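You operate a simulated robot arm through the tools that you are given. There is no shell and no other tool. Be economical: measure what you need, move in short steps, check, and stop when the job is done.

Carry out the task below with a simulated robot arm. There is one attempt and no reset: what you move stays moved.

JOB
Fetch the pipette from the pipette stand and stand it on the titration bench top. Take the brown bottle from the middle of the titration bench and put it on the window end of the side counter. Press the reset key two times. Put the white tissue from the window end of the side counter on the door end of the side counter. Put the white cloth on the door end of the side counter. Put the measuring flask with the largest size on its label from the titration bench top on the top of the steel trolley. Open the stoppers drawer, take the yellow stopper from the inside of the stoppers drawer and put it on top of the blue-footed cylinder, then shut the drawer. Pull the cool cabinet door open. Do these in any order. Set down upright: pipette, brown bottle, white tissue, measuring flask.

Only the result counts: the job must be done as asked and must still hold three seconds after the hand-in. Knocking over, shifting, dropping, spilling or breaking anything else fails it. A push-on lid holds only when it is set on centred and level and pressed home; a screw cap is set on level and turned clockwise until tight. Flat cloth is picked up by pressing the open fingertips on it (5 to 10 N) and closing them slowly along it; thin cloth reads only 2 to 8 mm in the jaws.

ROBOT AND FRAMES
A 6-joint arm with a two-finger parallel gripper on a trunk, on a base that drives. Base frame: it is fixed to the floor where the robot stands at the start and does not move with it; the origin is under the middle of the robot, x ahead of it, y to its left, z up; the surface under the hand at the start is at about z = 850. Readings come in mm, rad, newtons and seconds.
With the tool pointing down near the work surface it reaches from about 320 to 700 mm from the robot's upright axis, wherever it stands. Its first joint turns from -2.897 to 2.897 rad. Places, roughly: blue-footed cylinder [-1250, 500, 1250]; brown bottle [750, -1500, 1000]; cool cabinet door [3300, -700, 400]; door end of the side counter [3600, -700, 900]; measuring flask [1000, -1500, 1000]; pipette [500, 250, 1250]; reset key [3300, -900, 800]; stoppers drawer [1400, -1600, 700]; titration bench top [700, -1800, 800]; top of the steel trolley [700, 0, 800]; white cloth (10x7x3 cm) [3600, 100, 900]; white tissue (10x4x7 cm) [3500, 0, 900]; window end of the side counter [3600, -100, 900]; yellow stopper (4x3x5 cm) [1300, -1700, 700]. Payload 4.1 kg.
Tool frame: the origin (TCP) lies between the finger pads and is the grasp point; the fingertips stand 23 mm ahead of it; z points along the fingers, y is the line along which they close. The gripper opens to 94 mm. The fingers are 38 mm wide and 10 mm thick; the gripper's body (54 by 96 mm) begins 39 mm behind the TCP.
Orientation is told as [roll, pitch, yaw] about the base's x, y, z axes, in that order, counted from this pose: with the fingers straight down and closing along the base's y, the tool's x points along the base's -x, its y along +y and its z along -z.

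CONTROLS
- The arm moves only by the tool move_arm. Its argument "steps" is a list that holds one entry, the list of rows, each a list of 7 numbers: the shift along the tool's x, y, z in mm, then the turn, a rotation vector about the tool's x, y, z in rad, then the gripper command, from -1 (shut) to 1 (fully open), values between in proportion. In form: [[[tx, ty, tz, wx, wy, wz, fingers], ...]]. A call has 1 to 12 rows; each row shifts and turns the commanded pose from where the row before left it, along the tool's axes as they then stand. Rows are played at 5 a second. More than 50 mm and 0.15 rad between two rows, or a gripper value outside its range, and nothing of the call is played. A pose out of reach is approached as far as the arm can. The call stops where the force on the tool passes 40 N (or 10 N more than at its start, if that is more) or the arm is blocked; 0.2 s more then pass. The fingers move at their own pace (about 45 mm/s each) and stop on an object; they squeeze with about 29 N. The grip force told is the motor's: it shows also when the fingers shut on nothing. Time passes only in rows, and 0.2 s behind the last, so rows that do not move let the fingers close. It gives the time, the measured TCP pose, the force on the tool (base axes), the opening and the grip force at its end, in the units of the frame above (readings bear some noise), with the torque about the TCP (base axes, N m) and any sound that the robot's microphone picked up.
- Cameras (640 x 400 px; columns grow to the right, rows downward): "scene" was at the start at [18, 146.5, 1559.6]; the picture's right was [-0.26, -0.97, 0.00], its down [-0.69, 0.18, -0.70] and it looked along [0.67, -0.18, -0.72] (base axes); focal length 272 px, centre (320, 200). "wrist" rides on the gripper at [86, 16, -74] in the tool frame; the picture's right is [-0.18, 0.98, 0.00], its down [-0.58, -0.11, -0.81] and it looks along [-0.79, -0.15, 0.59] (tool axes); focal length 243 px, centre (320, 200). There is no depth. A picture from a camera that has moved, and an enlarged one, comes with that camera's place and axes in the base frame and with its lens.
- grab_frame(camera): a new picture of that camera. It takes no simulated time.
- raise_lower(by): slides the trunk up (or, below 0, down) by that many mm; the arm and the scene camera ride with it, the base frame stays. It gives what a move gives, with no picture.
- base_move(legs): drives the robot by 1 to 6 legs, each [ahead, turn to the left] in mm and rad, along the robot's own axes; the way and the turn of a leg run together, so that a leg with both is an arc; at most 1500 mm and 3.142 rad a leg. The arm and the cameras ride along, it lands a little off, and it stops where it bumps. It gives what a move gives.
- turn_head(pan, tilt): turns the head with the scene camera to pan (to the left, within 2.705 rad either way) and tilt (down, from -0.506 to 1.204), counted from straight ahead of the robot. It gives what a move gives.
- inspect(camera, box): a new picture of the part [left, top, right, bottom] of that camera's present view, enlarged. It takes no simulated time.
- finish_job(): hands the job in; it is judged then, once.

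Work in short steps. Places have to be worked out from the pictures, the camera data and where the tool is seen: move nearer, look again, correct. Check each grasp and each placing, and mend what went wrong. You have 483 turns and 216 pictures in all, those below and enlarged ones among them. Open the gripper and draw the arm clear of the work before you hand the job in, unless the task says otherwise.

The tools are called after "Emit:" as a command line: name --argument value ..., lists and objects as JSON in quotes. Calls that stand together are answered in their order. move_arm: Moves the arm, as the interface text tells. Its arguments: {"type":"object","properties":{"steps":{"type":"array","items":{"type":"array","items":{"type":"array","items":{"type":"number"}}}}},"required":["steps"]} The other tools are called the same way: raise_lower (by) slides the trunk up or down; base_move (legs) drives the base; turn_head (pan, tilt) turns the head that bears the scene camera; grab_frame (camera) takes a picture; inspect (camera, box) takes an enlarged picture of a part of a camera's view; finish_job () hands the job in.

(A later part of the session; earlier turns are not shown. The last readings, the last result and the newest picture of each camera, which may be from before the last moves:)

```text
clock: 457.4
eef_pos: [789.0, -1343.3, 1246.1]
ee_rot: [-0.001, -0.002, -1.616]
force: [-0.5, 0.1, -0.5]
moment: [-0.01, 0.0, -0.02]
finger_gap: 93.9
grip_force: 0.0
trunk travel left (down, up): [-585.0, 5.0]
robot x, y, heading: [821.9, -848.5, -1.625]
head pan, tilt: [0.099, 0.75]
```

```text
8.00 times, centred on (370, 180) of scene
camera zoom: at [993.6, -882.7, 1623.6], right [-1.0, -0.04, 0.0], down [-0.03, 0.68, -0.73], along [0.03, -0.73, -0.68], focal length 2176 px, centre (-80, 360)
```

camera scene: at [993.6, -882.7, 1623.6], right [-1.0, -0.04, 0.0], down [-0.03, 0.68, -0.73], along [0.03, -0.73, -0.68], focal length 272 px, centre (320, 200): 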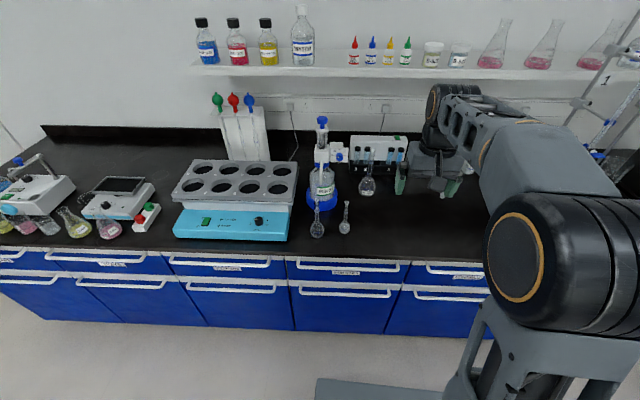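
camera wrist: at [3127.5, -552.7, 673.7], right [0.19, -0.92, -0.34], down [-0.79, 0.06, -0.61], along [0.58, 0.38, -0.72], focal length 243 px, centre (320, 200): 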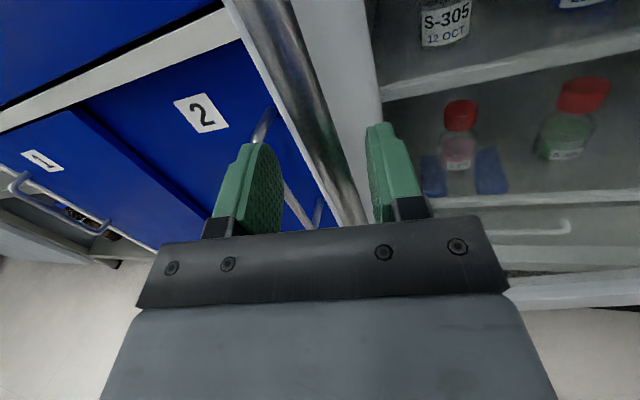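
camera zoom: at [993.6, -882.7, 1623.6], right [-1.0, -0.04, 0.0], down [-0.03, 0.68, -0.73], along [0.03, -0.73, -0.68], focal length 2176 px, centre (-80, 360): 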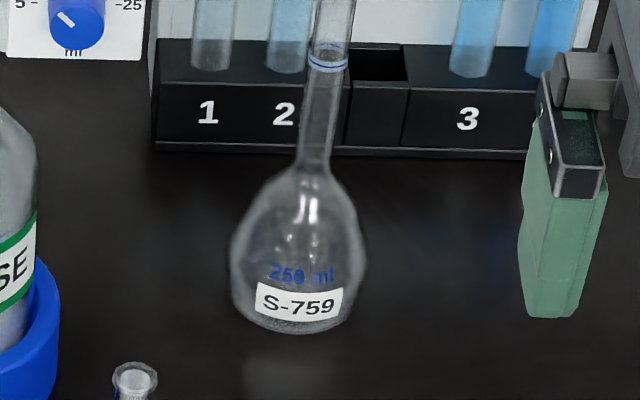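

The flask behind (S‑759) reads 250 ml — the largest (others 100 and 50 ml). It's at ≈(831,−1770), far back; drive 150 mm nearer.

Emit:
base_move --legs '[[150, 0]]'

Emit:
grab_frame --camera "wrist"

Emit:
inspect --camera "scene" --box '[320, 100, 420, 200]'

```text
clock: 458.8
eef_pos: [779.2, -1493.4, 1245.4]
ee_rot: [0.001, 0.0, -1.614]
force: [-0.5, -0.8, -1.2]
moment: [-0.01, 0.04, 0.03]
finger_gap: 94.0
grip_force: 0.0
trunk travel left (down, up): [-585.0, 5.0]
robot x, y, heading: [813.1, -999.7, -1.627]
head pan, tilt: [0.099, 0.75]
```

```text
62 pictures are left
camera wrist: at [799.8, -1408.9, 1321.2], right [0.97, -0.23, 0.0], down [-0.13, -0.58, 0.81], along [-0.18, -0.79, -0.59], focal length 243 px, centre (320, 200)
```

wrist: 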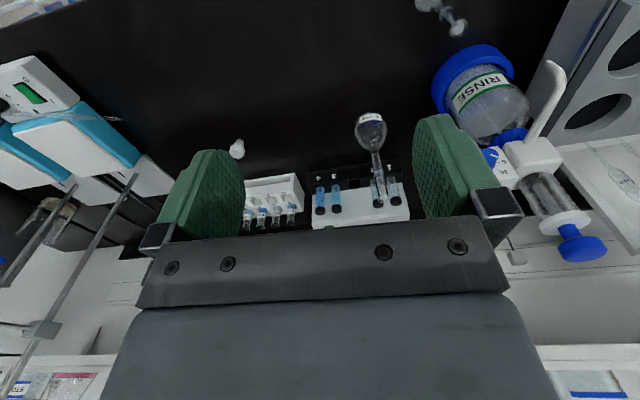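

```text
4.00 times, centred on (370, 150) of scene
camera zoom: at [985.2, -1033.1, 1623.5], right [-1.0, -0.04, 0.0], down [-0.03, 0.68, -0.73], along [0.03, -0.73, -0.68], focal length 1088 px, centre (120, 400)
```

zoom: 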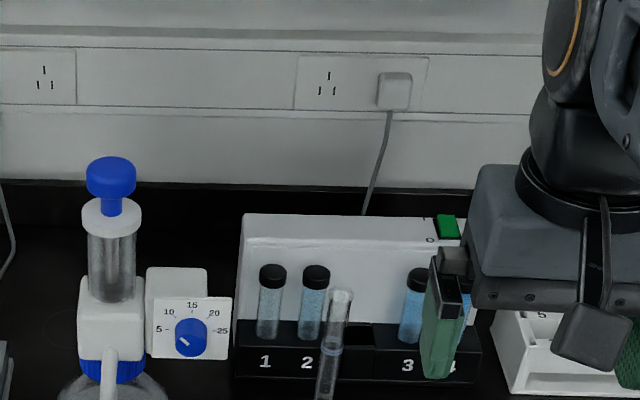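

Flask axis ≈(831,−1761), mouth z≈1069. I'll tilt the tool 0.55 rad forward to extend reach, and approach the neck from up-front with fingers 50 mm open.

Emit:
move_arm --steps '[[[0, 20, 0, 0, -0.1375, 0, 0.06], [0, 20, 0, 0, -0.1375, 0, 0.06], [0, 24, 0, 0, -0.1375, 0, 0.06], [0, 0, 0, 0, -0.1375, 0, 0.06], [-24, 0, 43, 0, 0, 0, 0.06], [-24, 0, 43, 0, 0, 0, 0.06], [-23, 0, 43, 0, 0, 0, 0.06], [-23, 0, 43, 0, 0, 0, 0.06], [-23, 0, 44, 0, 0, 0, 0.06], [0, 0, 0, 0, 0, 0, 0.06]]]'

Emit:
grab_frame --camera "wrist"

Emit:
inspect --camera "scene" --box '[300, 80, 440, 220]'

```text
clock: 461.0
eef_pos: [835.6, -1706.8, 1123.5]
ee_rot: [0.0, -0.552, -1.615]
force: [0.1, 0.0, -0.9]
moment: [-0.01, 0.0, -0.02]
finger_gap: 49.7
grip_force: 0.0
trunk travel left (down, up): [-585.0, 5.0]
robot x, y, heading: [812.7, -1002.8, -1.627]
head pan, tilt: [0.099, 0.75]
```

```text
60 pictures are left
camera wrist: at [856.5, -1595.7, 1142.2], right [0.98, -0.2, 0.1], down [-0.11, -0.07, 0.99], along [-0.19, -0.98, -0.09], focal length 243 px, centre (320, 200)
```

wrist: 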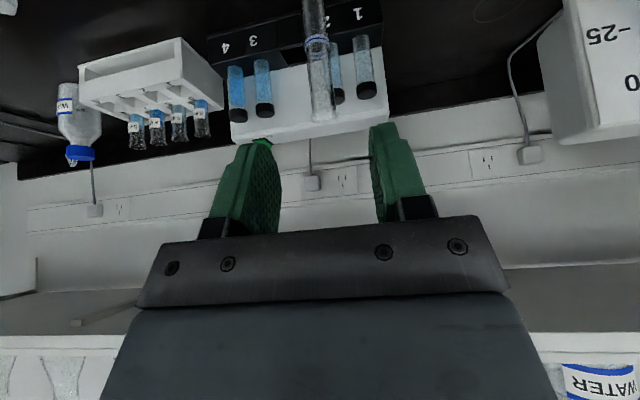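

```text
2.86 times, centred on (370, 150) of scene
camera zoom: at [985.3, -1031.8, 1623.5], right [-1.0, -0.04, 0.0], down [-0.03, 0.68, -0.73], along [0.03, -0.73, -0.68], focal length 777 px, centre (177, 343)
```

zoom: 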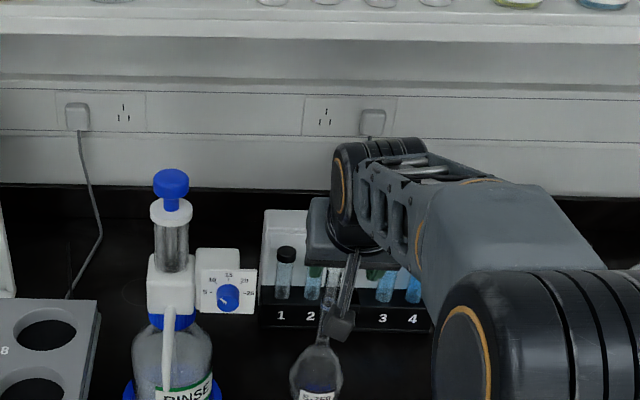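

Aligned: the neck is dead centre. Advance 100 mm along the tool and close.

Emit:
move_arm --steps '[[[0, 0, 40, 0, 0, 0, 0.06], [0, 0, 35, 0, 0, 0, 0.06], [0, 0, 25, 0, 0, 0, 0.06], [0, 0, 0, 0, 0, 0, 0.06], [0, 0, 0, 0, 0, 0, -0.3], [0, 0, 0, 0, 0, 0, -0.6], [0, 0, 0, 0, 0, 0, -1], [0, 0, 0, 0, 0, 0, -1]]]'

Emit:
grab_frame --camera "wrist"

```text
clock: 462.8
eef_pos: [831.6, -1758.2, 1039.4]
ee_rot: [0.001, -0.551, -1.616]
force: [-0.2, -0.4, -0.3]
moment: [-0.01, 0.02, 0.01]
finger_gap: 17.5
grip_force: 29.2
trunk travel left (down, up): [-585.0, 5.0]
robot x, y, heading: [808.3, -999.8, -1.629]
head pan, tilt: [0.099, 0.75]
```

```text
58 pictures are left
camera wrist: at [853.6, -1648.1, 1057.8], right [0.98, -0.2, 0.1], down [-0.11, -0.07, 0.99], along [-0.19, -0.98, -0.09], focal length 243 px, centre (320, 200)
```

wrist: 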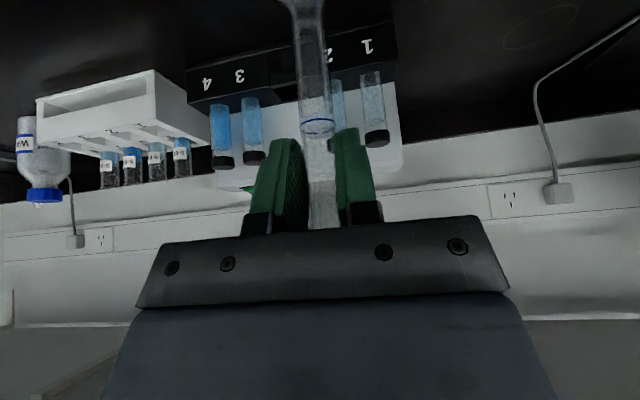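

Neck gripped. Lift vertically 150 mm, then retract.

Emit:
move_arm --steps '[[[-8, 0, -13, 0, 0, 0, -1], [-18, 0, -30, 0, 0, 0, -1], [-24, 0, -38, 0, 0, 0, -1], [-24, 0, -38, 0, 0, 0, -1], [30, 0, -18, 0, 0, 0, -1], [40, 0, -24, 0, 0, 0, -1], [40, 0, -24, 0, 0, 0, -1], [40, 0, -24, 0, 0, 0, -1], [0, 0, 0, 0, 0, 0, -1]]]'

Emit:
inspect --camera "scene" --box '[280, 60, 460, 240]'

```text
clock: 464.8
eef_pos: [837.7, -1585.2, 1179.8]
ee_rot: [-0.001, -0.552, -1.614]
force: [0.1, -0.5, -0.3]
moment: [0.01, 0.03, -0.02]
finger_gap: 17.8
grip_force: 28.6
trunk travel left (down, up): [-585.0, 5.0]
robot x, y, heading: [814.6, -1001.1, -1.626]
head pan, tilt: [0.099, 0.75]
```

```text
2.22 times, centred on (370, 150) of scene
camera zoom: at [985.3, -1032.2, 1623.5], right [-1.0, -0.04, 0.0], down [-0.03, 0.68, -0.73], along [0.03, -0.73, -0.68], focal length 604 px, centre (209, 311)
```

zoom: 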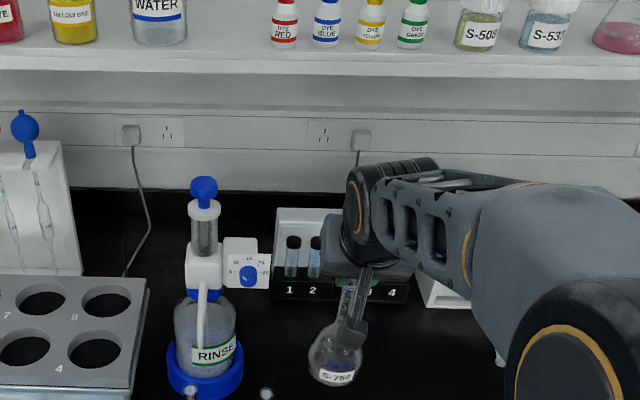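

Flask S‑759 held upright. Back off 250 mm, then turn left 180° to face the trolley.

Emit:
base_move --legs '[[-250, 0], [0, 1.6]]'

Emit:
base_move --legs '[[0, 1.58]]'

Emit:
turn_head --pan 0.0 --tilt 0.85

Emit:
grab_frame --camera "scene"

```text
clock: 470.4
eef_pos: [1412.0, -737.2, 1180.7]
ee_rot: [0.001, -0.551, -0.059]
force: [-0.9, 0.1, -1.4]
moment: [0.03, 0.01, 0.01]
finger_gap: 17.7
grip_force: 29.1
trunk travel left (down, up): [-585.0, 5.0]
robot x, y, heading: [823.8, -756.8, -0.073]
head pan, tilt: [0.099, 0.75]
```

```text
clock: 474.6
eef_pos: [814.8, -168.5, 1181.9]
ee_rot: [0.001, -0.552, 1.503]
force: [-0.2, 0.2, -1.2]
moment: [-0.01, 0.0, 0.02]
finger_gap: 17.7
grip_force: 28.5
trunk travel left (down, up): [-585.0, 5.0]
robot x, y, heading: [823.8, -752.9, 1.491]
head pan, tilt: [0.099, 0.75]
```

```text
clock: 475.3
eef_pos: [814.9, -166.8, 1181.7]
ee_rot: [-0.001, -0.551, 1.503]
force: [-1.0, 0.1, -0.8]
moment: [-0.04, 0.0, 0.0]
finger_gap: 17.7
grip_force: 28.9
trunk travel left (down, up): [-585.0, 5.0]
robot x, y, heading: [829.0, -752.2, 1.49]
head pan, tilt: [0.0, 0.85]
```

```text
56 pictures are left
camera scene: at [661.9, -722.1, 1615.5], right [1.0, -0.08, 0.0], down [-0.06, -0.75, -0.66], along [0.05, 0.66, -0.75], focal length 272 px, centre (320, 200)
```

scene: 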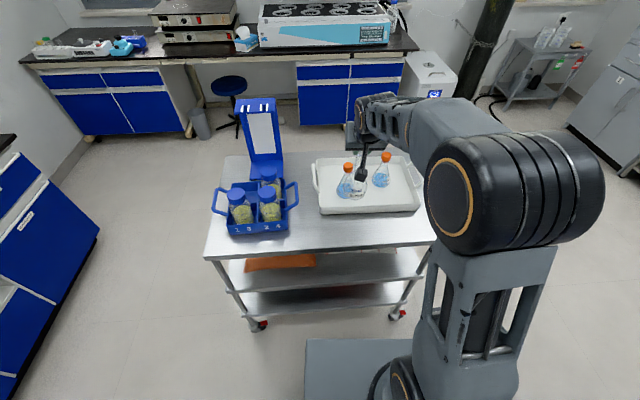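

Free strip in front of the tray (y −269…−126). Target (725,−198): move sideways/back first, then down.

Emit:
move_arm --steps '[[[16, 44, -10, 0, 0, 0, -1], [16, 44, -10, 0, 0, 0, -1], [16, 0, 26, 0, 0, 0, -1], [16, 0, 26, 0, 0, 0, -1], [16, 0, 26, 0, 0, 0, -1], [0, 0, 0, 0, 0, 0, -1]]]'

Emit:
inspect --camera "scene" --box '[260, 120, 460, 280]'

```text
clock: 476.7
eef_pos: [724.7, -199.6, 1088.9]
ee_rot: [0.001, -0.551, 1.502]
force: [0.6, 0.7, -0.3]
moment: [-0.06, 0.0, 0.0]
finger_gap: 18.1
grip_force: 29.3
trunk travel left (down, up): [-585.0, 5.0]
robot x, y, heading: [827.1, -751.1, 1.486]
head pan, tilt: [0.0, 0.85]
```

```text
2.50 times, centred on (360, 200) of scene
camera zoom: at [661.9, -722.1, 1615.5], right [1.0, -0.08, 0.0], down [-0.06, -0.75, -0.66], along [0.05, 0.66, -0.75], focal length 680 px, centre (220, 200)
```

zoom: 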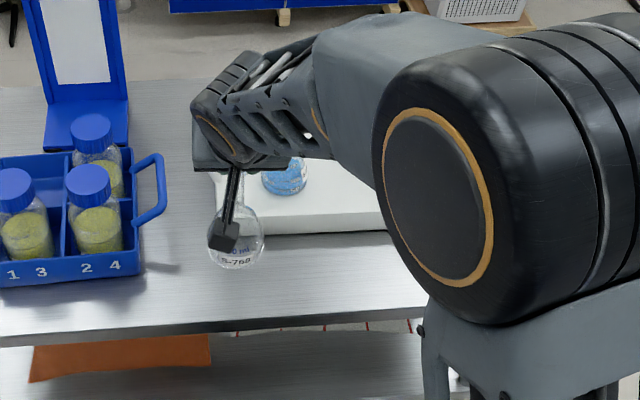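

Clear below. Lower to ~4 mm above, then feel for contact.

Emit:
move_arm --steps '[[[11, 0, 18, 0, 0, 0, -1], [11, 0, 18, 0, 0, 0, -1], [0, 0, 0, 0, 0, 0, -1]]]'

Emit:
move_arm --steps '[[[1.3, 0, 2.1, 0, 0, 0, -1], [1, 0, 1.7, 0, 0, 0, -1], [0, 0, 0, 0, 0, 0, -1]]]'

Emit:
move_arm --steps '[[[1, 0, 1.7, 0, 0, 0, -1], [0, 0, 0, 0, 0, 0, -1]]]'

```text
clock: 477.5
eef_pos: [725.0, -200.2, 1044.6]
ee_rot: [-0.001, -0.551, 1.502]
force: [0.2, -0.5, -0.5]
moment: [-0.04, -0.04, 0.0]
finger_gap: 17.9
grip_force: 29.2
trunk travel left (down, up): [-585.0, 5.0]
robot x, y, heading: [823.7, -757.6, 1.495]
head pan, tilt: [0.0, 0.85]
```

```text
clock: 478.3
eef_pos: [724.1, -202.0, 1040.1]
ee_rot: [0.001, -0.552, 1.503]
force: [-0.3, 0.2, -1.4]
moment: [-0.03, 0.0, 0.02]
finger_gap: 17.9
grip_force: 29.0
trunk travel left (down, up): [-585.0, 5.0]
robot x, y, heading: [827.1, -752.8, 1.492]
head pan, tilt: [0.0, 0.85]
```

```text
clock: 478.9
eef_pos: [725.9, -199.7, 1041.7]
ee_rot: [-0.002, -0.553, 1.503]
force: [0.4, -0.3, -0.4]
moment: [-0.02, 0.02, -0.03]
finger_gap: 17.9
grip_force: 29.4
trunk travel left (down, up): [-585.0, 5.0]
robot x, y, heading: [832.6, -754.5, 1.487]
head pan, tilt: [0.0, 0.85]
```

Emit:
move_arm --steps '[[[1, 0, 1.7, 0, 0, 0, -1], [1, 0, 1.7, 0, 0, 0, -1], [0, 0, 0, 0, 0, 0, -1]]]'

Emit:
move_arm --steps '[[[1, 0, 1.7, 0, 0, 0, -1], [0, 0, 0, 0, 0, 0, -1]]]'

Emit:
move_arm --steps '[[[1, 0, 1.7, 0, 0, 0, -1], [0, 0, 0, 0, 0, 0, -1]]]'

```text
clock: 479.7
eef_pos: [724.2, -199.7, 1038.9]
ee_rot: [0.003, -0.556, 1.503]
force: [2.7, -3.0, 21.0]
moment: [-0.08, -0.12, -0.05]
finger_gap: 17.7
grip_force: 29.1
trunk travel left (down, up): [-585.0, 5.0]
robot x, y, heading: [824.7, -756.4, 1.488]
head pan, tilt: [0.0, 0.85]
```

```text
clock: 480.3
eef_pos: [724.7, -199.4, 1035.8]
ee_rot: [0.002, -0.555, 1.502]
force: [1.9, 0.2, 26.3]
moment: [0.48, -0.23, 0.02]
finger_gap: 18.1
grip_force: 28.3
trunk travel left (down, up): [-585.0, 5.0]
robot x, y, heading: [825.7, -753.7, 1.493]
head pan, tilt: [0.0, 0.85]
```

```text
clock: 480.9
eef_pos: [724.5, -200.8, 1033.2]
ee_rot: [0.0, -0.553, 1.504]
force: [1.1, 0.9, 25.5]
moment: [0.49, -0.22, -0.01]
finger_gap: 17.5
grip_force: 29.1
trunk travel left (down, up): [-585.0, 5.0]
robot x, y, heading: [823.2, -752.4, 1.491]
head pan, tilt: [0.0, 0.85]
```

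On the surface. Ease, open to 50 mm and withdraw along the tool axis.

Emit:
move_arm --steps '[[[-2, 0, -3.4, 0, 0, 0, -1], [0, 0, 0, 0, 0, 0, -0.4], [0, 0, 0, 0, 0, 0, 0.1], [0, 0, 0, 0, 0, 0, 0.1], [0, 0, -30, 0, 0, 0, 0.1], [0, 0, -45, 0, 0, 0, 0.1], [0, 0, -45, 0, 0, 0, 0.1], [0, 0, -45, 0, 0, 0, 0.1], [0, 0, 0, 0, 0, 0, 0.1]]]'

Emit:
inspect --camera "scene" --box '[200, 80, 460, 280]'

```text
clock: 482.9
eef_pos: [716.6, -285.8, 1177.6]
ee_rot: [-0.001, -0.549, 1.502]
force: [0.4, 0.0, -0.7]
moment: [0.03, 0.02, 0.01]
finger_gap: 51.5
grip_force: 0.0
trunk travel left (down, up): [-585.0, 5.0]
robot x, y, heading: [826.3, -753.5, 1.488]
head pan, tilt: [0.0, 0.85]
```

```text
2.00 times, centred on (330, 180) of scene
camera zoom: at [661.9, -722.2, 1615.5], right [1.0, -0.08, 0.0], down [-0.06, -0.75, -0.66], along [0.05, 0.66, -0.75], focal length 544 px, centre (300, 240)
```

zoom: 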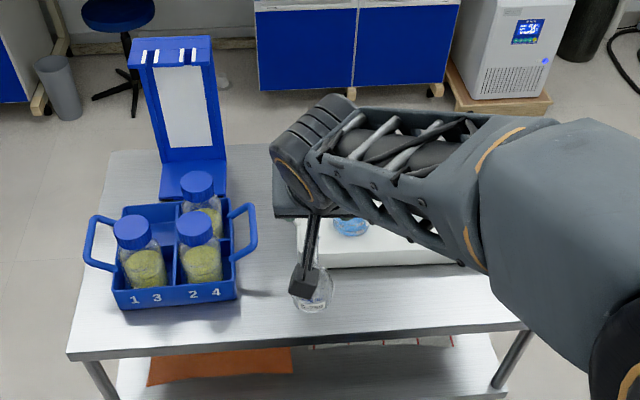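

Flask stands on the trolley. Level the tool, then drive to the STOPPERS drawer (handle ≈(1372,−1432,790)).

Emit:
move_arm --steps '[[[0, 0, -30, 0, 0.1375, 0, 1], [0, 0, -30, 0, 0.1375, 0, 1], [0, 0, 0, 0, 0.1375, 0, 1], [0, 0, 0, 0, 0.1375, 0, 1], [0, 0, 0, 0, 0, 0, 1]]]'

Emit:
base_move --legs '[[0, -1.49], [520, 0], [0, -1.571]]'

Emit:
turn_head --pan 0.0 --tilt 0.85

Emit:
grab_frame --camera "scene"

```text
clock: 484.1
eef_pos: [716.9, -312.8, 1230.1]
ee_rot: [0.0, 0.0, 1.502]
force: [-0.4, -0.7, 0.6]
moment: [0.02, -0.01, 0.01]
finger_gap: 94.0
grip_force: 0.0
trunk travel left (down, up): [-585.0, 5.0]
robot x, y, heading: [825.5, -755.8, 1.491]
head pan, tilt: [0.0, 0.85]
```

```text
clock: 494.5
eef_pos: [1491.9, -1175.7, 1231.3]
ee_rot: [0.001, 0.0, -1.537]
force: [0.2, 0.2, -0.4]
moment: [-0.04, 0.02, 0.0]
finger_gap: 93.8
grip_force: 0.0
trunk travel left (down, up): [-585.0, 5.0]
robot x, y, heading: [1335.0, -748.8, -1.551]
head pan, tilt: [0.0, 0.85]
```

```text
clock: 495.1
eef_pos: [1491.3, -1175.1, 1231.0]
ee_rot: [-0.001, -0.002, -1.535]
force: [-0.2, -0.2, 0.5]
moment: [0.0, -0.01, 0.03]
finger_gap: 94.1
grip_force: 0.1
trunk travel left (down, up): [-585.0, 5.0]
robot x, y, heading: [1338.4, -746.1, -1.544]
head pan, tilt: [0.0, 0.85]
```

```text
53 pictures are left
camera scene: at [1503.5, -760.7, 1615.5], right [-1.0, -0.02, 0.0], down [-0.02, 0.75, -0.66], along [0.02, -0.66, -0.75], focal length 272 px, centre (320, 200)
```

scene: 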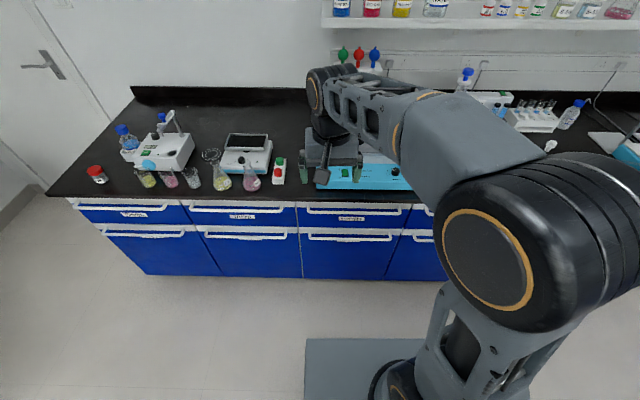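

Handle centre ≈(1382,−1447,770), bench edge just behind it. I'll grip it with the tool tilted 45° forward and closing front/back. Lower the trunk, turn the tool 90°, tilt.

Emit:
raise_lower --by -150

Emit:
move_arm --steps '[[[0, 0, 0, 0, 0, -0.14, 0.06], [0, 0, 0, 0, 0, -0.14, 0.06], [0, 0, 0, 0, 0, -0.14, 0.06], [0, 0, 0, 0, 0, -0.14, 0.06], [0, 0, 0, 0, 0, -0.14, 0.06], [0, 0, 0, 0, 0, -0.14, 0.06], [0, 0, 0, 0, 0, -0.14, 0.06], [0, 0, 0, 0, 0, -0.14, 0.06], [0, 0, 0, 0, 0, -0.14, 0.06], [0, 0, 0, 0, 0, -0.14, 0.06], [0, 0, 0, 0, 0, -0.135, 0.06], [0, 0, 0, 0, 0, 0, 0.06]]]'

Emit:
move_arm --steps '[[[20, 0, 30, 0.131, 0, 0, 0.06], [20, 0, 30, 0.131, 0, 0, 0.06], [20, 0, 30, 0.131, 0, 0, 0.06], [20, 0, 30, 0.131, 0, 0, 0.06], [20, 0, 30, 0.131, 0, 0, 0.06], [9, 0, 30, 0.13, 0, 0, 0.06], [0, 0, 0, 0, 0, 0, 0.06], [0, 0, 0, 0, 0, 0, 0.06]]]'

Emit:
grab_frame --camera "wrist"

```text
clock: 496.8
eef_pos: [1493.3, -1174.9, 1081.1]
ee_rot: [-0.001, -0.003, -1.535]
force: [0.9, -0.1, -0.6]
moment: [0.01, 0.0, -0.03]
finger_gap: 93.9
grip_force: 0.1
trunk travel left (down, up): [-435.0, 155.0]
robot x, y, heading: [1337.1, -749.4, -1.547]
head pan, tilt: [0.0, 0.85]
```

```text
clock: 499.4
eef_pos: [1491.6, -1174.9, 1081.5]
ee_rot: [-0.001, 0.0, 0.002]
force: [-0.2, -0.6, -0.5]
moment: [0.02, -0.01, 0.04]
finger_gap: 49.4
grip_force: 0.0
trunk travel left (down, up): [-435.0, 155.0]
robot x, y, heading: [1337.6, -745.9, -1.543]
head pan, tilt: [0.0, 0.85]
```

```text
clock: 501.2
eef_pos: [1381.8, -1219.8, 932.2]
ee_rot: [-0.693, 0.039, -0.032]
force: [0.0, -0.3, 0.0]
moment: [-0.02, 0.04, -0.02]
finger_gap: 50.0
grip_force: 0.1
out of reach, approached as far as the arm can: row 5, 6
trunk travel left (down, up): [-435.0, 155.0]
robot x, y, heading: [1337.5, -745.3, -1.549]
head pan, tilt: [0.0, 0.85]
```

```text
52 pictures are left
camera wrist: at [1299.4, -1157.9, 982.4], right [0.18, 0.75, -0.64], down [0.62, 0.41, 0.67], along [0.76, -0.52, -0.39], focal length 243 px, centre (320, 200)
```

wrist: 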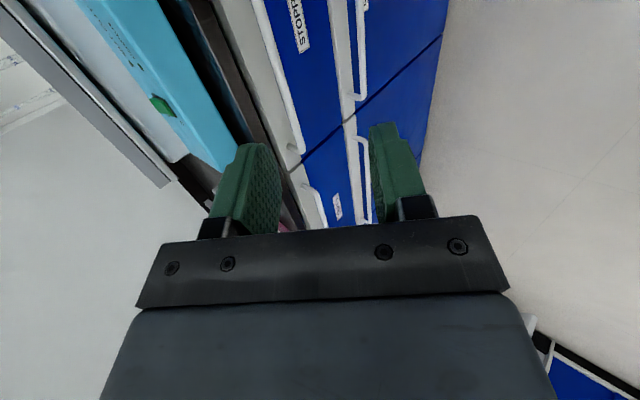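

Bar confirmed at (y −1447, z 772). Tilt is 0.69 rad, good enough. Line up and move to 60 mm before the bar.

Emit:
move_arm --steps '[[[0, -24, 30, 0, 0, 0, 0.06], [0, -24, 30, 0, 0, 0, 0.06], [0, -24, 30, 0, 0, 0, 0.06], [0, 0, 40, 0, 0, 0, 0.06], [0, 0, 40, 0, 0, 0, 0.06], [0, 0, 38, 0, 0, 0, 0.06], [0, 0, 0, 0, 0, 0, 0.06]]]'

Emit:
grab_frame --camera "wrist"

```text
clock: 502.6
eef_pos: [1374.1, -1399.7, 833.3]
ee_rot: [-0.704, 0.039, -0.032]
force: [-2.2, 21.9, 13.4]
moment: [-0.65, -0.26, 0.3]
finger_gap: 46.0
grip_force: 0.2
trunk travel left (down, up): [-435.0, 155.0]
robot x, y, heading: [1336.0, -746.7, -1.546]
head pan, tilt: [0.0, 0.85]
stopped in row 7: the force on the tool passed its limit at 108 N (the readings are from after the stop); the commanded pose is now the measured one
```

```text
51 pictures are left
camera wrist: at [1292.2, -1338.4, 883.1], right [0.18, 0.74, -0.64], down [0.62, 0.42, 0.66], along [0.76, -0.52, -0.39], focal length 243 px, centre (320, 200)
```

wrist: 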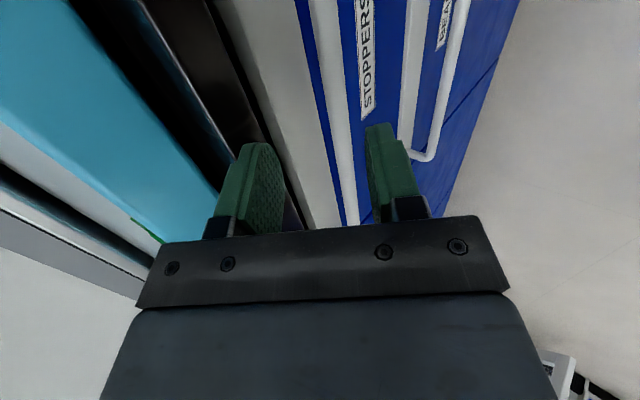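

The upper finger hit the bench edge (at y≈−1440). I need a flatter approach: retreat, tilt to ≈1.05 rad, open only 35 mm, and come in under the edge.

Emit:
move_arm --steps '[[[0, 0, -40, 0, 0, 0, -0.25], [0, 0, -40, 0, 0, 0, -0.25], [0, 0, 0, 0.117, 0, 0, -0.25], [0, 0, 0, 0.117, 0, 0, -0.25], [0, 0, 0, 0.117, 0, 0, -0.25], [0, 30, 0, 0, 0, 0, -0.25], [0, 30, 0, 0, 0, 0, -0.25], [0, 0, 0, 0, 0, 0, -0.25]]]'

Emit:
grab_frame --camera "wrist"

```text
clock: 504.4
eef_pos: [1374.3, -1320.3, 841.0]
ee_rot: [-0.98, 0.054, -0.043]
force: [-0.1, -0.8, -0.5]
moment: [-0.01, -0.02, 0.0]
finger_gap: 35.5
grip_force: 0.1
out of reach, approached as far as the arm can: row 3
trunk travel left (down, up): [-435.0, 155.0]
robot x, y, heading: [1335.1, -744.9, -1.55]
head pan, tilt: [0.0, 0.85]
```

```text
50 pictures are left
camera wrist: at [1294.0, -1247.4, 873.9], right [0.16, 0.54, -0.83], down [0.64, 0.58, 0.51], along [0.75, -0.61, -0.25], focal length 243 px, centre (320, 200)
```

wrist: 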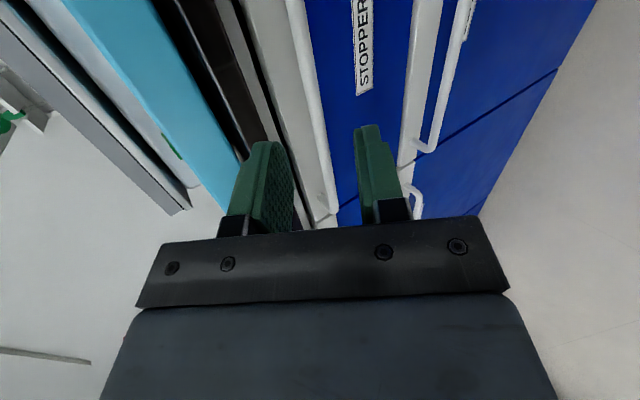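

Bar is 13 mm toward tool −y, 137 mm ahead. Shift and advance to the bar.

Emit:
move_arm --steps '[[[0, -13.5, 30, 0, 0, 0, -0.25], [0, 0, 40, 0, 0, 0, -0.25], [0, 0, 35, 0, 0, 0, -0.25], [0, 0, 20, 0, 0, 0, -0.25], [0, 0, 0, 0, 0, 0, -0.25]]]'

Emit:
grab_frame --camera "wrist"

```text
clock: 505.6
eef_pos: [1367.2, -1429.9, 782.2]
ee_rot: [-0.981, 0.054, -0.046]
force: [0.3, -0.5, -0.9]
moment: [-0.01, 0.03, 0.01]
finger_gap: 35.2
grip_force: 0.0
trunk travel left (down, up): [-435.0, 155.0]
robot x, y, heading: [1339.9, -747.9, -1.549]
head pan, tilt: [0.0, 0.85]
```

```text
49 pictures are left
camera wrist: at [1285.4, -1356.4, 816.2], right [0.16, 0.54, -0.83], down [0.64, 0.58, 0.51], along [0.75, -0.61, -0.25], focal length 243 px, centre (320, 200)
```

wrist: 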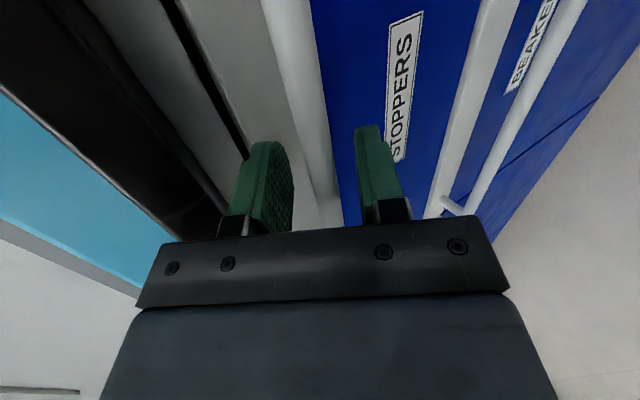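

Bar is between the fingers. Advance 9 mm and close.

Emit:
move_arm --steps '[[[0, 0, 9, 0, 0, 0, -0.25], [0, 0, 0, 0, 0, 0, -0.6], [0, 0, 0, 0, 0, 0, -1], [0, 0, 0, 0, 0, 0, -1]]]'

```text
clock: 506.6
eef_pos: [1367.0, -1436.4, 777.6]
ee_rot: [-0.979, 0.05, -0.047]
force: [1.4, 5.1, -2.9]
moment: [-0.03, -1.55, -0.77]
finger_gap: 13.0
grip_force: 44.8
trunk travel left (down, up): [-435.0, 155.0]
robot x, y, heading: [1338.6, -747.1, -1.548]
head pan, tilt: [0.0, 0.85]
```

Handle gripped (13 mm). Pull: drive back 120 mm.

Emit:
base_move --legs '[[-120, 0]]'

Emit:
move_arm --steps '[[[0, 11, -16.6, 0, 0, 0, -1], [0, 11, -16.6, 0, 0, 0, -1], [0, 11, -16.6, 0, 0, 0, -1], [0, 11, -16.6, 0, 0, 0, -1], [0, 11, -16.6, 0, 0, 0, -1], [0, 0, 0, 0, 0, 0, -1]]]'

Emit:
grab_frame --camera "scene"

```text
clock: 507.9
eef_pos: [1366.4, -1314.4, 776.8]
ee_rot: [-0.979, 0.055, -0.041]
force: [21.5, 1.7, -6.5]
moment: [-0.12, -2.07, 0.0]
finger_gap: 13.5
grip_force: 45.1
trunk travel left (down, up): [-435.0, 155.0]
robot x, y, heading: [1334.3, -625.5, -1.542]
head pan, tilt: [0.0, 0.85]
```

```text
clock: 509.3
eef_pos: [1367.8, -1212.8, 775.8]
ee_rot: [-0.973, 0.057, -0.054]
force: [-39.1, 1.0, -9.2]
moment: [-0.02, -1.49, -0.81]
finger_gap: 12.9
grip_force: 44.8
out of reach, approached as far as the arm can: row 5
trunk travel left (down, up): [-435.0, 155.0]
robot x, y, heading: [1336.3, -626.2, -1.547]
head pan, tilt: [0.0, 0.85]
```

```text
48 pictures are left
camera scene: at [1496.3, -639.2, 1465.8], right [-1.0, -0.02, 0.0], down [-0.01, 0.75, -0.66], along [0.02, -0.66, -0.75], focal length 272 px, centre (320, 200)
```

scene: 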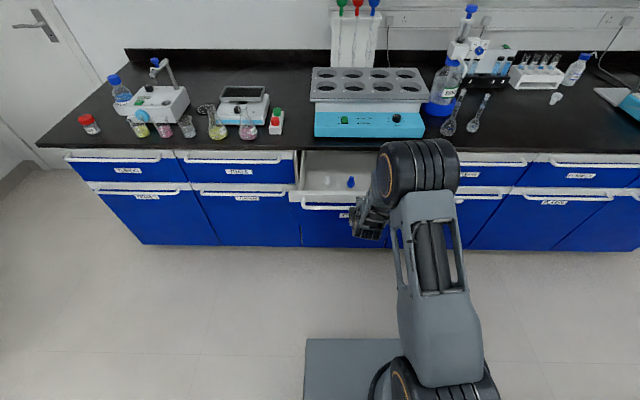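

Drawer is ~225 mm open; some stoppers show inside. Release the handle and withdraw.

Emit:
move_arm --steps '[[[0, 0, 0, 0, 0, 0, -0.3], [0, 0, 0, 0, 0, 0, -0.1], [0, 0, 0, 0, 0, 0, -0.1], [0, 0, -30, 0, 0, 0, -0.1], [0, 0, -30, 0, 0, 0, 0.2], [0, -40, 0, 0, 0, 0, 0.2], [0, -40, 0, -0.1, 0, 0, 0.2], [0, -40, 0, -0.14, 0, 0, 0.2], [0, 0, 0, -0.14, 0, 0, 0.2], [0, 0, 0, -0.14, 0, 0, 0.2], [0, 0, 0, 0, 0, 0, 0.2]]]'

Emit:
grab_frame --camera "wrist"

```text
clock: 511.7
eef_pos: [1371.5, -1234.2, 905.4]
ee_rot: [-0.607, 0.085, -0.069]
force: [-0.7, -0.9, 0.1]
moment: [0.03, 0.01, -0.02]
finger_gap: 56.4
grip_force: 0.1
out of reach, approached as far as the arm can: row 8, 9
trunk travel left (down, up): [-435.0, 155.0]
robot x, y, heading: [1334.8, -625.7, -1.545]
head pan, tilt: [0.0, 0.85]
```

```text
47 pictures are left
camera wrist: at [1293.7, -1175.1, 965.6], right [0.19, 0.8, -0.57], down [0.67, 0.32, 0.67], along [0.72, -0.51, -0.47], focal length 243 px, centre (320, 200)
```

wrist: 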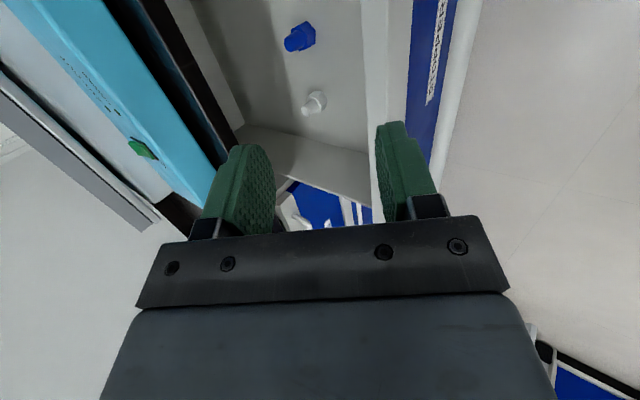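

Blue and white stoppers seen; yellow should be farther −x. Level the tool and turn it back to the standard yaw for a front view into the drawer.

Emit:
move_arm --steps '[[[0, 0, -30, -0.12, -0.03, 0, 0.2], [0, 0, -30, -0.12, -0.03, 0, 0.2], [0, 0, -30, -0.12, -0.025, 0, 0.2], [0, 0, 0, -0.12, 0, 0, 0.2], [0, 0, 0, -0.127, 0, 0, 0.2], [0, 0, 0, 0, 0, 0.145, 0.2], [0, 0, 0, 0, 0, 0.145, 0.2], [0, 0, 0, 0, 0, 0.145, 0.2], [0, 0, 0, 0, 0, 0.145, 0.2], [0, 0, 0, 0, 0, 0.145, 0.2], [0, 0, 0, 0, 0, 0.145, 0.2], [0, 0, 0, 0, 0, 0.145, 0.2]]]'

Emit:
move_arm --steps '[[[30, 0, 0, 0, 0, 0.14, 0.2], [30, 0, 0, 0, 0, 0.14, 0.2], [30, -30, 0, 0, 0, 0.14, 0.2], [0, -40, 0, 0, 0, 0.08, 0.2], [0, 0, 0, 0, 0, 0, 0.2]]]'

Emit:
grab_frame --camera "wrist"

```text
clock: 514.3
eef_pos: [1379.3, -1196.1, 986.4]
ee_rot: [0.028, 0.041, -1.045]
force: [-0.6, 0.2, 0.2]
moment: [0.0, -0.01, 0.01]
finger_gap: 56.3
grip_force: 0.1
trunk travel left (down, up): [-435.0, 155.0]
robot x, y, heading: [1336.2, -624.4, -1.55]
head pan, tilt: [0.0, 0.85]
```

```text
clock: 515.5
eef_pos: [1276.5, -1123.7, 988.4]
ee_rot: [0.005, 0.047, -1.546]
force: [-0.3, 0.1, -0.4]
moment: [0.0, 0.03, -0.02]
finger_gap: 56.4
grip_force: 0.1
trunk travel left (down, up): [-435.0, 155.0]
robot x, y, heading: [1333.7, -623.0, -1.54]
head pan, tilt: [0.0, 0.85]
```

```text
46 pictures are left
camera wrist: at [1290.0, -1042.3, 1066.8], right [0.99, -0.16, 0.0], down [-0.1, -0.62, 0.78], along [-0.13, -0.77, -0.63], focal length 243 px, centre (320, 200)
```

wrist: 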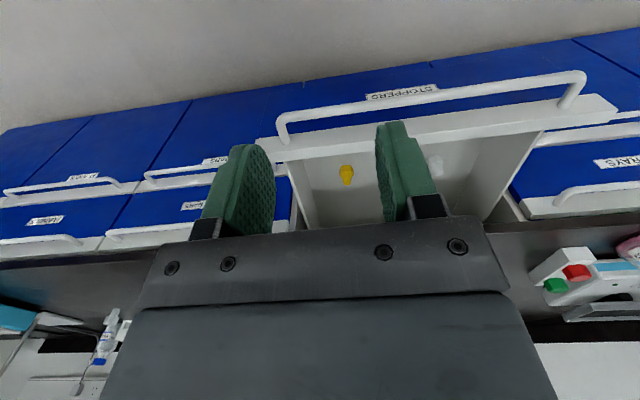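

Yellow stopper found at ≈(1283,−1393). Drive 110 mm ahead and move above it.

Emit:
base_move --legs '[[110, 0]]'

Emit:
move_arm --steps '[[[-40, 0, 0, 0, -0.047, 0, 0.2], [-40, 0, 0, 0, 0, 0, 0.2], [-40, 0, 30, 0, 0, 0, 0.2], [-35, 2, 30, 0, 0, 0, 0.2], [0, 0, 30, 0, 0, 0, 0.2], [0, 0, 0, 0, 0, 0, 0.2]]]'

Emit:
grab_frame --camera "wrist"

```text
clock: 516.7
eef_pos: [1281.1, -1235.0, 987.8]
ee_rot: [0.005, 0.049, -1.541]
force: [-1.2, 0.0, 0.4]
moment: [0.01, -0.02, -0.02]
finger_gap: 56.6
grip_force: 0.1
trunk travel left (down, up): [-435.0, 155.0]
robot x, y, heading: [1334.6, -729.1, -1.543]
head pan, tilt: [0.0, 0.85]
```

```text
clock: 518.1
eef_pos: [1290.4, -1391.9, 900.4]
ee_rot: [0.005, 0.0, -1.541]
force: [0.2, 0.3, -0.3]
moment: [-0.04, 0.0, 0.0]
finger_gap: 56.5
grip_force: 0.1
trunk travel left (down, up): [-435.0, 155.0]
robot x, y, heading: [1335.4, -737.8, -1.544]
head pan, tilt: [0.0, 0.85]
```

```text
45 pictures are left
camera wrist: at [1304.0, -1305.9, 974.8], right [0.99, -0.15, 0.0], down [-0.1, -0.59, 0.81], along [-0.12, -0.8, -0.59], focal length 243 px, centre (320, 200)
```

wrist: 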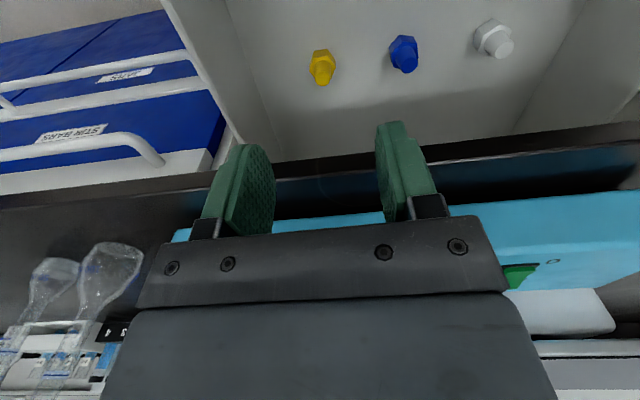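

Zoom in on the yellow stopper to see its orientation.

Emit:
inspect --camera "wrist" --box '[290, 30, 420, 110]'

```text
4.92 times, centred on (355, 70) of wrist
camera zoom: at [1304.0, -1305.9, 974.8], right [0.99, -0.15, 0.0], down [-0.1, -0.59, 0.81], along [-0.12, -0.8, -0.59], focal length 1194 px, centre (148, 840)
```

zoom: 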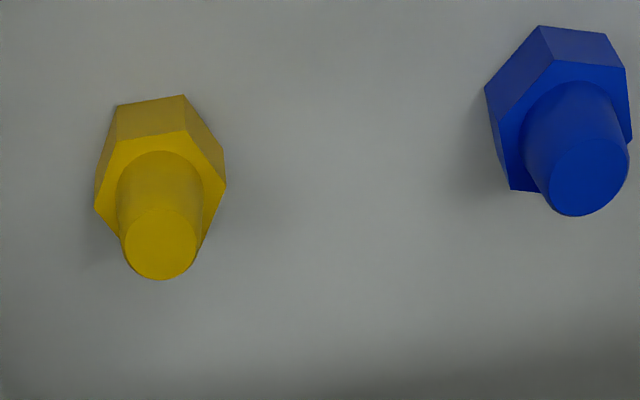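

It stands on its hex head, plug up. It is close to the bench edge, so I pull the drawer ~90 mm farther by its front panel from inside (fingers shut).

Emit:
move_arm --steps '[[[35, 30, 0, 0, 0, 0, -1], [35, 30, 0, 0, 0, 0, -1], [34, 30, 0, 0, 0, 0, -1], [0, 0, 40, 0, 0, 0, -1], [0, 0, 40, 0, 0, 0, -1], [0, 0, 27, 0, 0, 0, -1], [0, 0, 0, 0, 0, 0, -1]]]'

Emit:
move_arm --steps '[[[10, 0, 0, 0, 0, 0, -1], [10, 0, 0, 0, 0, 0, -1], [10, 0, 0, 0, 0, 0, -1], [10, 0, 0, 0, 0, 0, -1], [10, 0, 0, 0, 0, 0, -1], [10, 0, 0, 0, 0, 0, -1], [10, 0, 0, 0, 0, 0, -1], [10, 0, 0, 0, 0, 0, -1], [10, 0, 0, 0, 0, 0, -1], [10, 0, 0, 0, 0, 0, -1], [10, 0, 0, 0, 0, 0, -1], [10, 0, 0, 0, 0, 0, -1]]]'

Emit:
grab_frame --camera "wrist"

```text
clock: 519.3
eef_pos: [1378.0, -1286.2, 822.7]
ee_rot: [0.006, -0.012, -1.542]
force: [-0.1, -1.4, 9.0]
moment: [0.14, 0.06, 0.07]
finger_gap: 0.1
grip_force: 28.7
trunk travel left (down, up): [-435.0, 155.0]
robot x, y, heading: [1337.3, -737.1, -1.541]
head pan, tilt: [0.0, 0.85]
stopped in row 6: the force on the tool passed its limit at 57 N (the readings are from after the stop); the commanded pose is now the measured one
```

```text
clock: 521.1
eef_pos: [1378.5, -1214.1, 822.6]
ee_rot: [0.008, -0.018, -1.538]
force: [2.7, -2.1, 14.2]
moment: [0.21, -0.04, -0.14]
finger_gap: 0.0
grip_force: 28.9
trunk travel left (down, up): [-435.0, 155.0]
robot x, y, heading: [1337.7, -731.3, -1.545]
head pan, tilt: [0.0, 0.85]
stopped in row 8: the force on the tool passed its limit at 40 N (the readings are from after the stop); the commanded pose is now the measured one
```

```text
43 pictures are left
camera wrist: at [1391.6, -1128.0, 897.1], right [0.99, -0.15, 0.01], down [-0.1, -0.57, 0.81], along [-0.12, -0.81, -0.58], focal length 243 px, centre (320, 200)
```

wrist: 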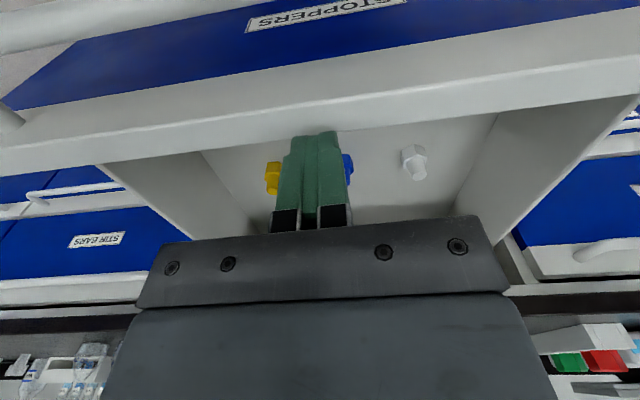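

The drawer came out farther; the stopper is now ≈(1298,−1345), well clear of the bench edge. Rise and view from above.

Emit:
move_arm --steps '[[[0, 0, -30, 0, 0.018, 0, -0.2], [0, 0, -40, 0, 0, 0, -0.2], [-40, -28, 0, 0, 0, 0, -0.2], [-40, -28, 0, 0, 0, 0, -0.2], [-40, -25, 0, 0, 0, 0, -0.2], [0, 0, 0, 0, 0, 0, -0.2]]]'

Emit:
grab_frame --camera "wrist"

```text
clock: 522.5
eef_pos: [1301.5, -1338.9, 891.5]
ee_rot: [0.005, 0.008, -1.54]
force: [1.1, 0.1, 0.4]
moment: [-0.03, -0.03, 0.0]
finger_gap: 37.4
grip_force: 0.0
trunk travel left (down, up): [-435.0, 155.0]
robot x, y, heading: [1337.8, -731.6, -1.538]
head pan, tilt: [0.0, 0.85]
```

```text
42 pictures are left
camera wrist: at [1315.0, -1254.2, 966.5], right [0.99, -0.15, 0.0], down [-0.1, -0.59, 0.8], along [-0.12, -0.79, -0.6], focal length 243 px, centre (320, 200)
```

wrist: 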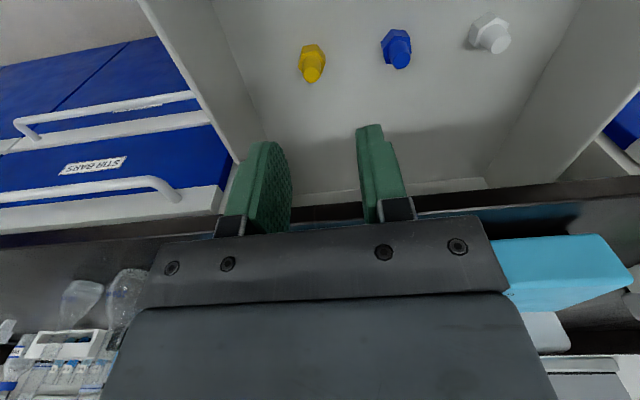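

Combining views: stopper at ≈(1283,−1391), plug top z≈680 (deep drawer). Align above it and lower with the trunk by 150 mm.

Emit:
move_arm --steps '[[[-26, -10, 0, 0, -0.008, 0, 0.2], [-25, -10, 0, 0, 0, 0, 0.2], [0, 0, 0, 0, 0, 0, 0.2]]]'

Emit:
raise_lower --by -140

Emit:
grab_frame --camera "wrist"

```text
clock: 523.3
eef_pos: [1281.6, -1388.8, 892.1]
ee_rot: [0.006, -0.002, -1.542]
force: [-0.7, 0.3, 0.1]
moment: [-0.05, -0.03, -0.02]
finger_gap: 56.4
grip_force: 0.0
trunk travel left (down, up): [-435.0, 155.0]
robot x, y, heading: [1334.6, -735.9, -1.546]
head pan, tilt: [0.0, 0.85]
```

```text
clock: 524.9
eef_pos: [1281.1, -1389.6, 752.6]
ee_rot: [0.005, -0.001, -1.541]
force: [0.2, -0.2, -1.0]
moment: [0.0, 0.01, 0.02]
finger_gap: 56.4
grip_force: 0.1
trunk travel left (down, up): [-295.0, 295.0]
robot x, y, heading: [1333.3, -736.3, -1.541]
head pan, tilt: [0.0, 0.85]
```

```text
41 pictures are left
camera wrist: at [1295.6, -1304.1, 828.1], right [0.99, -0.15, 0.01], down [-0.1, -0.58, 0.81], along [-0.12, -0.8, -0.59], focal length 243 px, centre (320, 200)
```

wrist: 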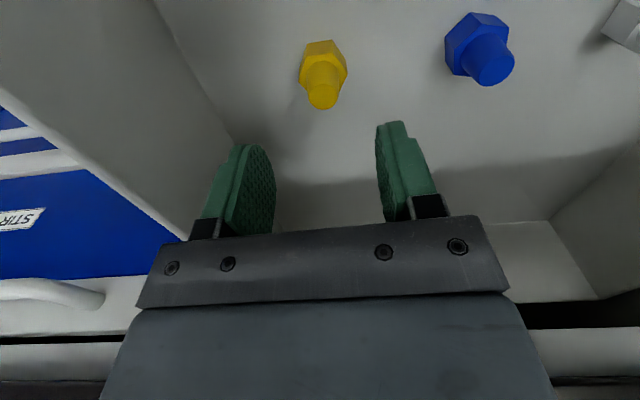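

Perfectly aligned. Descend 72 mm and close on the plug.

Emit:
move_arm --steps '[[[0, 0, 35, 0, 0, 0, 0.2], [0, 0, 25, 0, 0, 0, 0.2], [0, 0, 11, 0, 0, 0, 0.2], [0, 0, 0, 0, 0, 0, 0.2], [0, 0, 0, 0, 0, 0, -0.3], [0, 0, 0, 0, 0, 0, -0.6], [0, 0, 0, 0, 0, 0, -1], [0, 0, 0, 0, 0, 0, -1]]]'

Emit:
move_arm --steps '[[[0, 0, -10, 0, 0, 0, -1], [0, 0, -30, 0, 0, 0, -1], [0, 0, 0, 0, 0, 0, -1]]]'

Emit:
grab_frame --camera "wrist"

```text
clock: 526.7
eef_pos: [1281.7, -1390.4, 681.2]
ee_rot: [0.006, -0.002, -1.54]
force: [0.7, -0.6, 0.9]
moment: [-0.01, -0.02, -0.01]
finger_gap: 27.6
grip_force: 29.1
trunk travel left (down, up): [-295.0, 295.0]
robot x, y, heading: [1335.1, -736.4, -1.546]
head pan, tilt: [0.0, 0.85]
```

```text
clock: 527.5
eef_pos: [1281.5, -1391.3, 721.4]
ee_rot: [0.005, 0.0, -1.541]
force: [0.4, -0.3, -0.5]
moment: [0.0, 0.0, 0.0]
finger_gap: 27.6
grip_force: 28.8
trunk travel left (down, up): [-295.0, 295.0]
robot x, y, heading: [1336.2, -735.1, -1.544]
head pan, tilt: [0.0, 0.85]
```

```text
40 pictures are left
camera wrist: at [1294.2, -1305.5, 796.8], right [0.99, -0.15, 0.01], down [-0.1, -0.58, 0.81], along [-0.12, -0.8, -0.59], focal length 243 px, centre (320, 200)
```

wrist: 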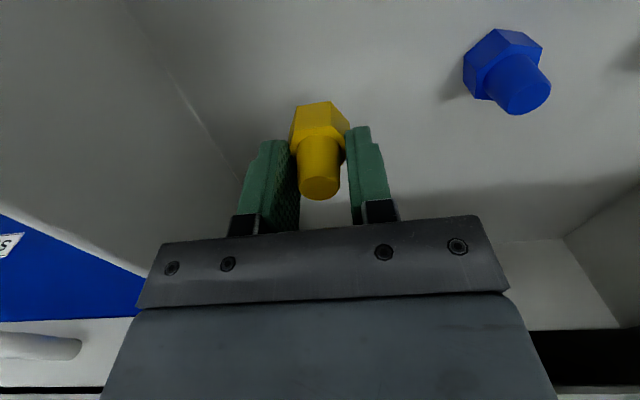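

Stopper held by its plug. Raise with the trunk, withdraw, back off and head for the cylinder shelf behind the start point.

Emit:
raise_lower --by 290

Emit:
move_arm --steps '[[[0, 0, -45, 0, 0, 0, -1], [0, 0, -45, 0, 0, 0, -1], [0, 0, -45, 0, 0, 0, -1], [0, 0, -45, 0, 0, 0, -1], [40, 0, -20, 0, 0, 0, -1], [45, 0, 0, 0, 0, 0, -1], [45, 0, 0, 0, 0, 0, -1], [40, 0, 0, 0, 0, 0, -1], [0, 0, 0, 0, 0, 0, -1]]]'

Emit:
base_move --legs '[[-50, 0], [0, -1.596], [1480, 0]]'

Emit:
turn_head --pan -0.5 --tilt 0.35

Emit:
grab_frame --camera "scene"

```text
clock: 530.5
eef_pos: [1282.0, -1389.8, 1012.2]
ee_rot: [0.005, -0.001, -1.541]
force: [0.9, -0.2, -0.5]
moment: [0.02, 0.02, 0.0]
finger_gap: 27.6
grip_force: 29.0
trunk travel left (down, up): [-585.0, 5.0]
robot x, y, heading: [1335.6, -732.1, -1.546]
head pan, tilt: [0.0, 0.85]
```

```text
clock: 532.5
eef_pos: [1275.7, -1221.0, 1211.4]
ee_rot: [0.006, -0.002, -1.54]
force: [-0.2, -0.5, -0.3]
moment: [-0.01, 0.01, 0.03]
finger_gap: 27.5
grip_force: 29.6
trunk travel left (down, up): [-585.0, 5.0]
robot x, y, heading: [1337.3, -735.7, -1.541]
head pan, tilt: [0.0, 0.85]
```

```text
clock: 544.1
eef_pos: [-630.5, -690.7, 1210.6]
ee_rot: [0.005, -0.001, -3.094]
force: [-0.2, -0.2, 0.4]
moment: [-0.01, 0.0, -0.01]
finger_gap: 27.5
grip_force: 29.1
trunk travel left (down, up): [-585.0, 5.0]
robot x, y, heading: [-143.6, -743.5, -3.096]
head pan, tilt: [0.0, 0.85]
```

```text
clock: 545.1
eef_pos: [-631.8, -691.0, 1211.2]
ee_rot: [0.006, -0.002, -3.095]
force: [-0.2, -0.9, -0.1]
moment: [0.01, -0.01, 0.01]
finger_gap: 27.6
grip_force: 28.8
trunk travel left (down, up): [-585.0, 5.0]
robot x, y, heading: [-145.4, -744.5, -3.095]
head pan, tilt: [-0.499, 0.351]
```

```text
39 pictures are left
camera scene: at [-161.0, -866.3, 1659.1], right [0.44, 0.9, 0.0], down [0.31, -0.15, -0.94], along [-0.84, 0.41, -0.34], focal length 272 px, centre (320, 200)
```

scene: 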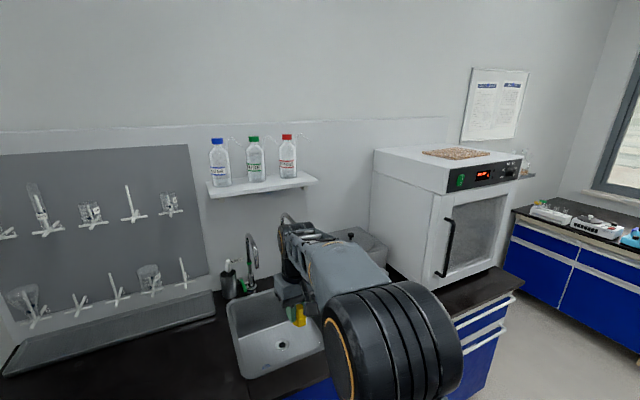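

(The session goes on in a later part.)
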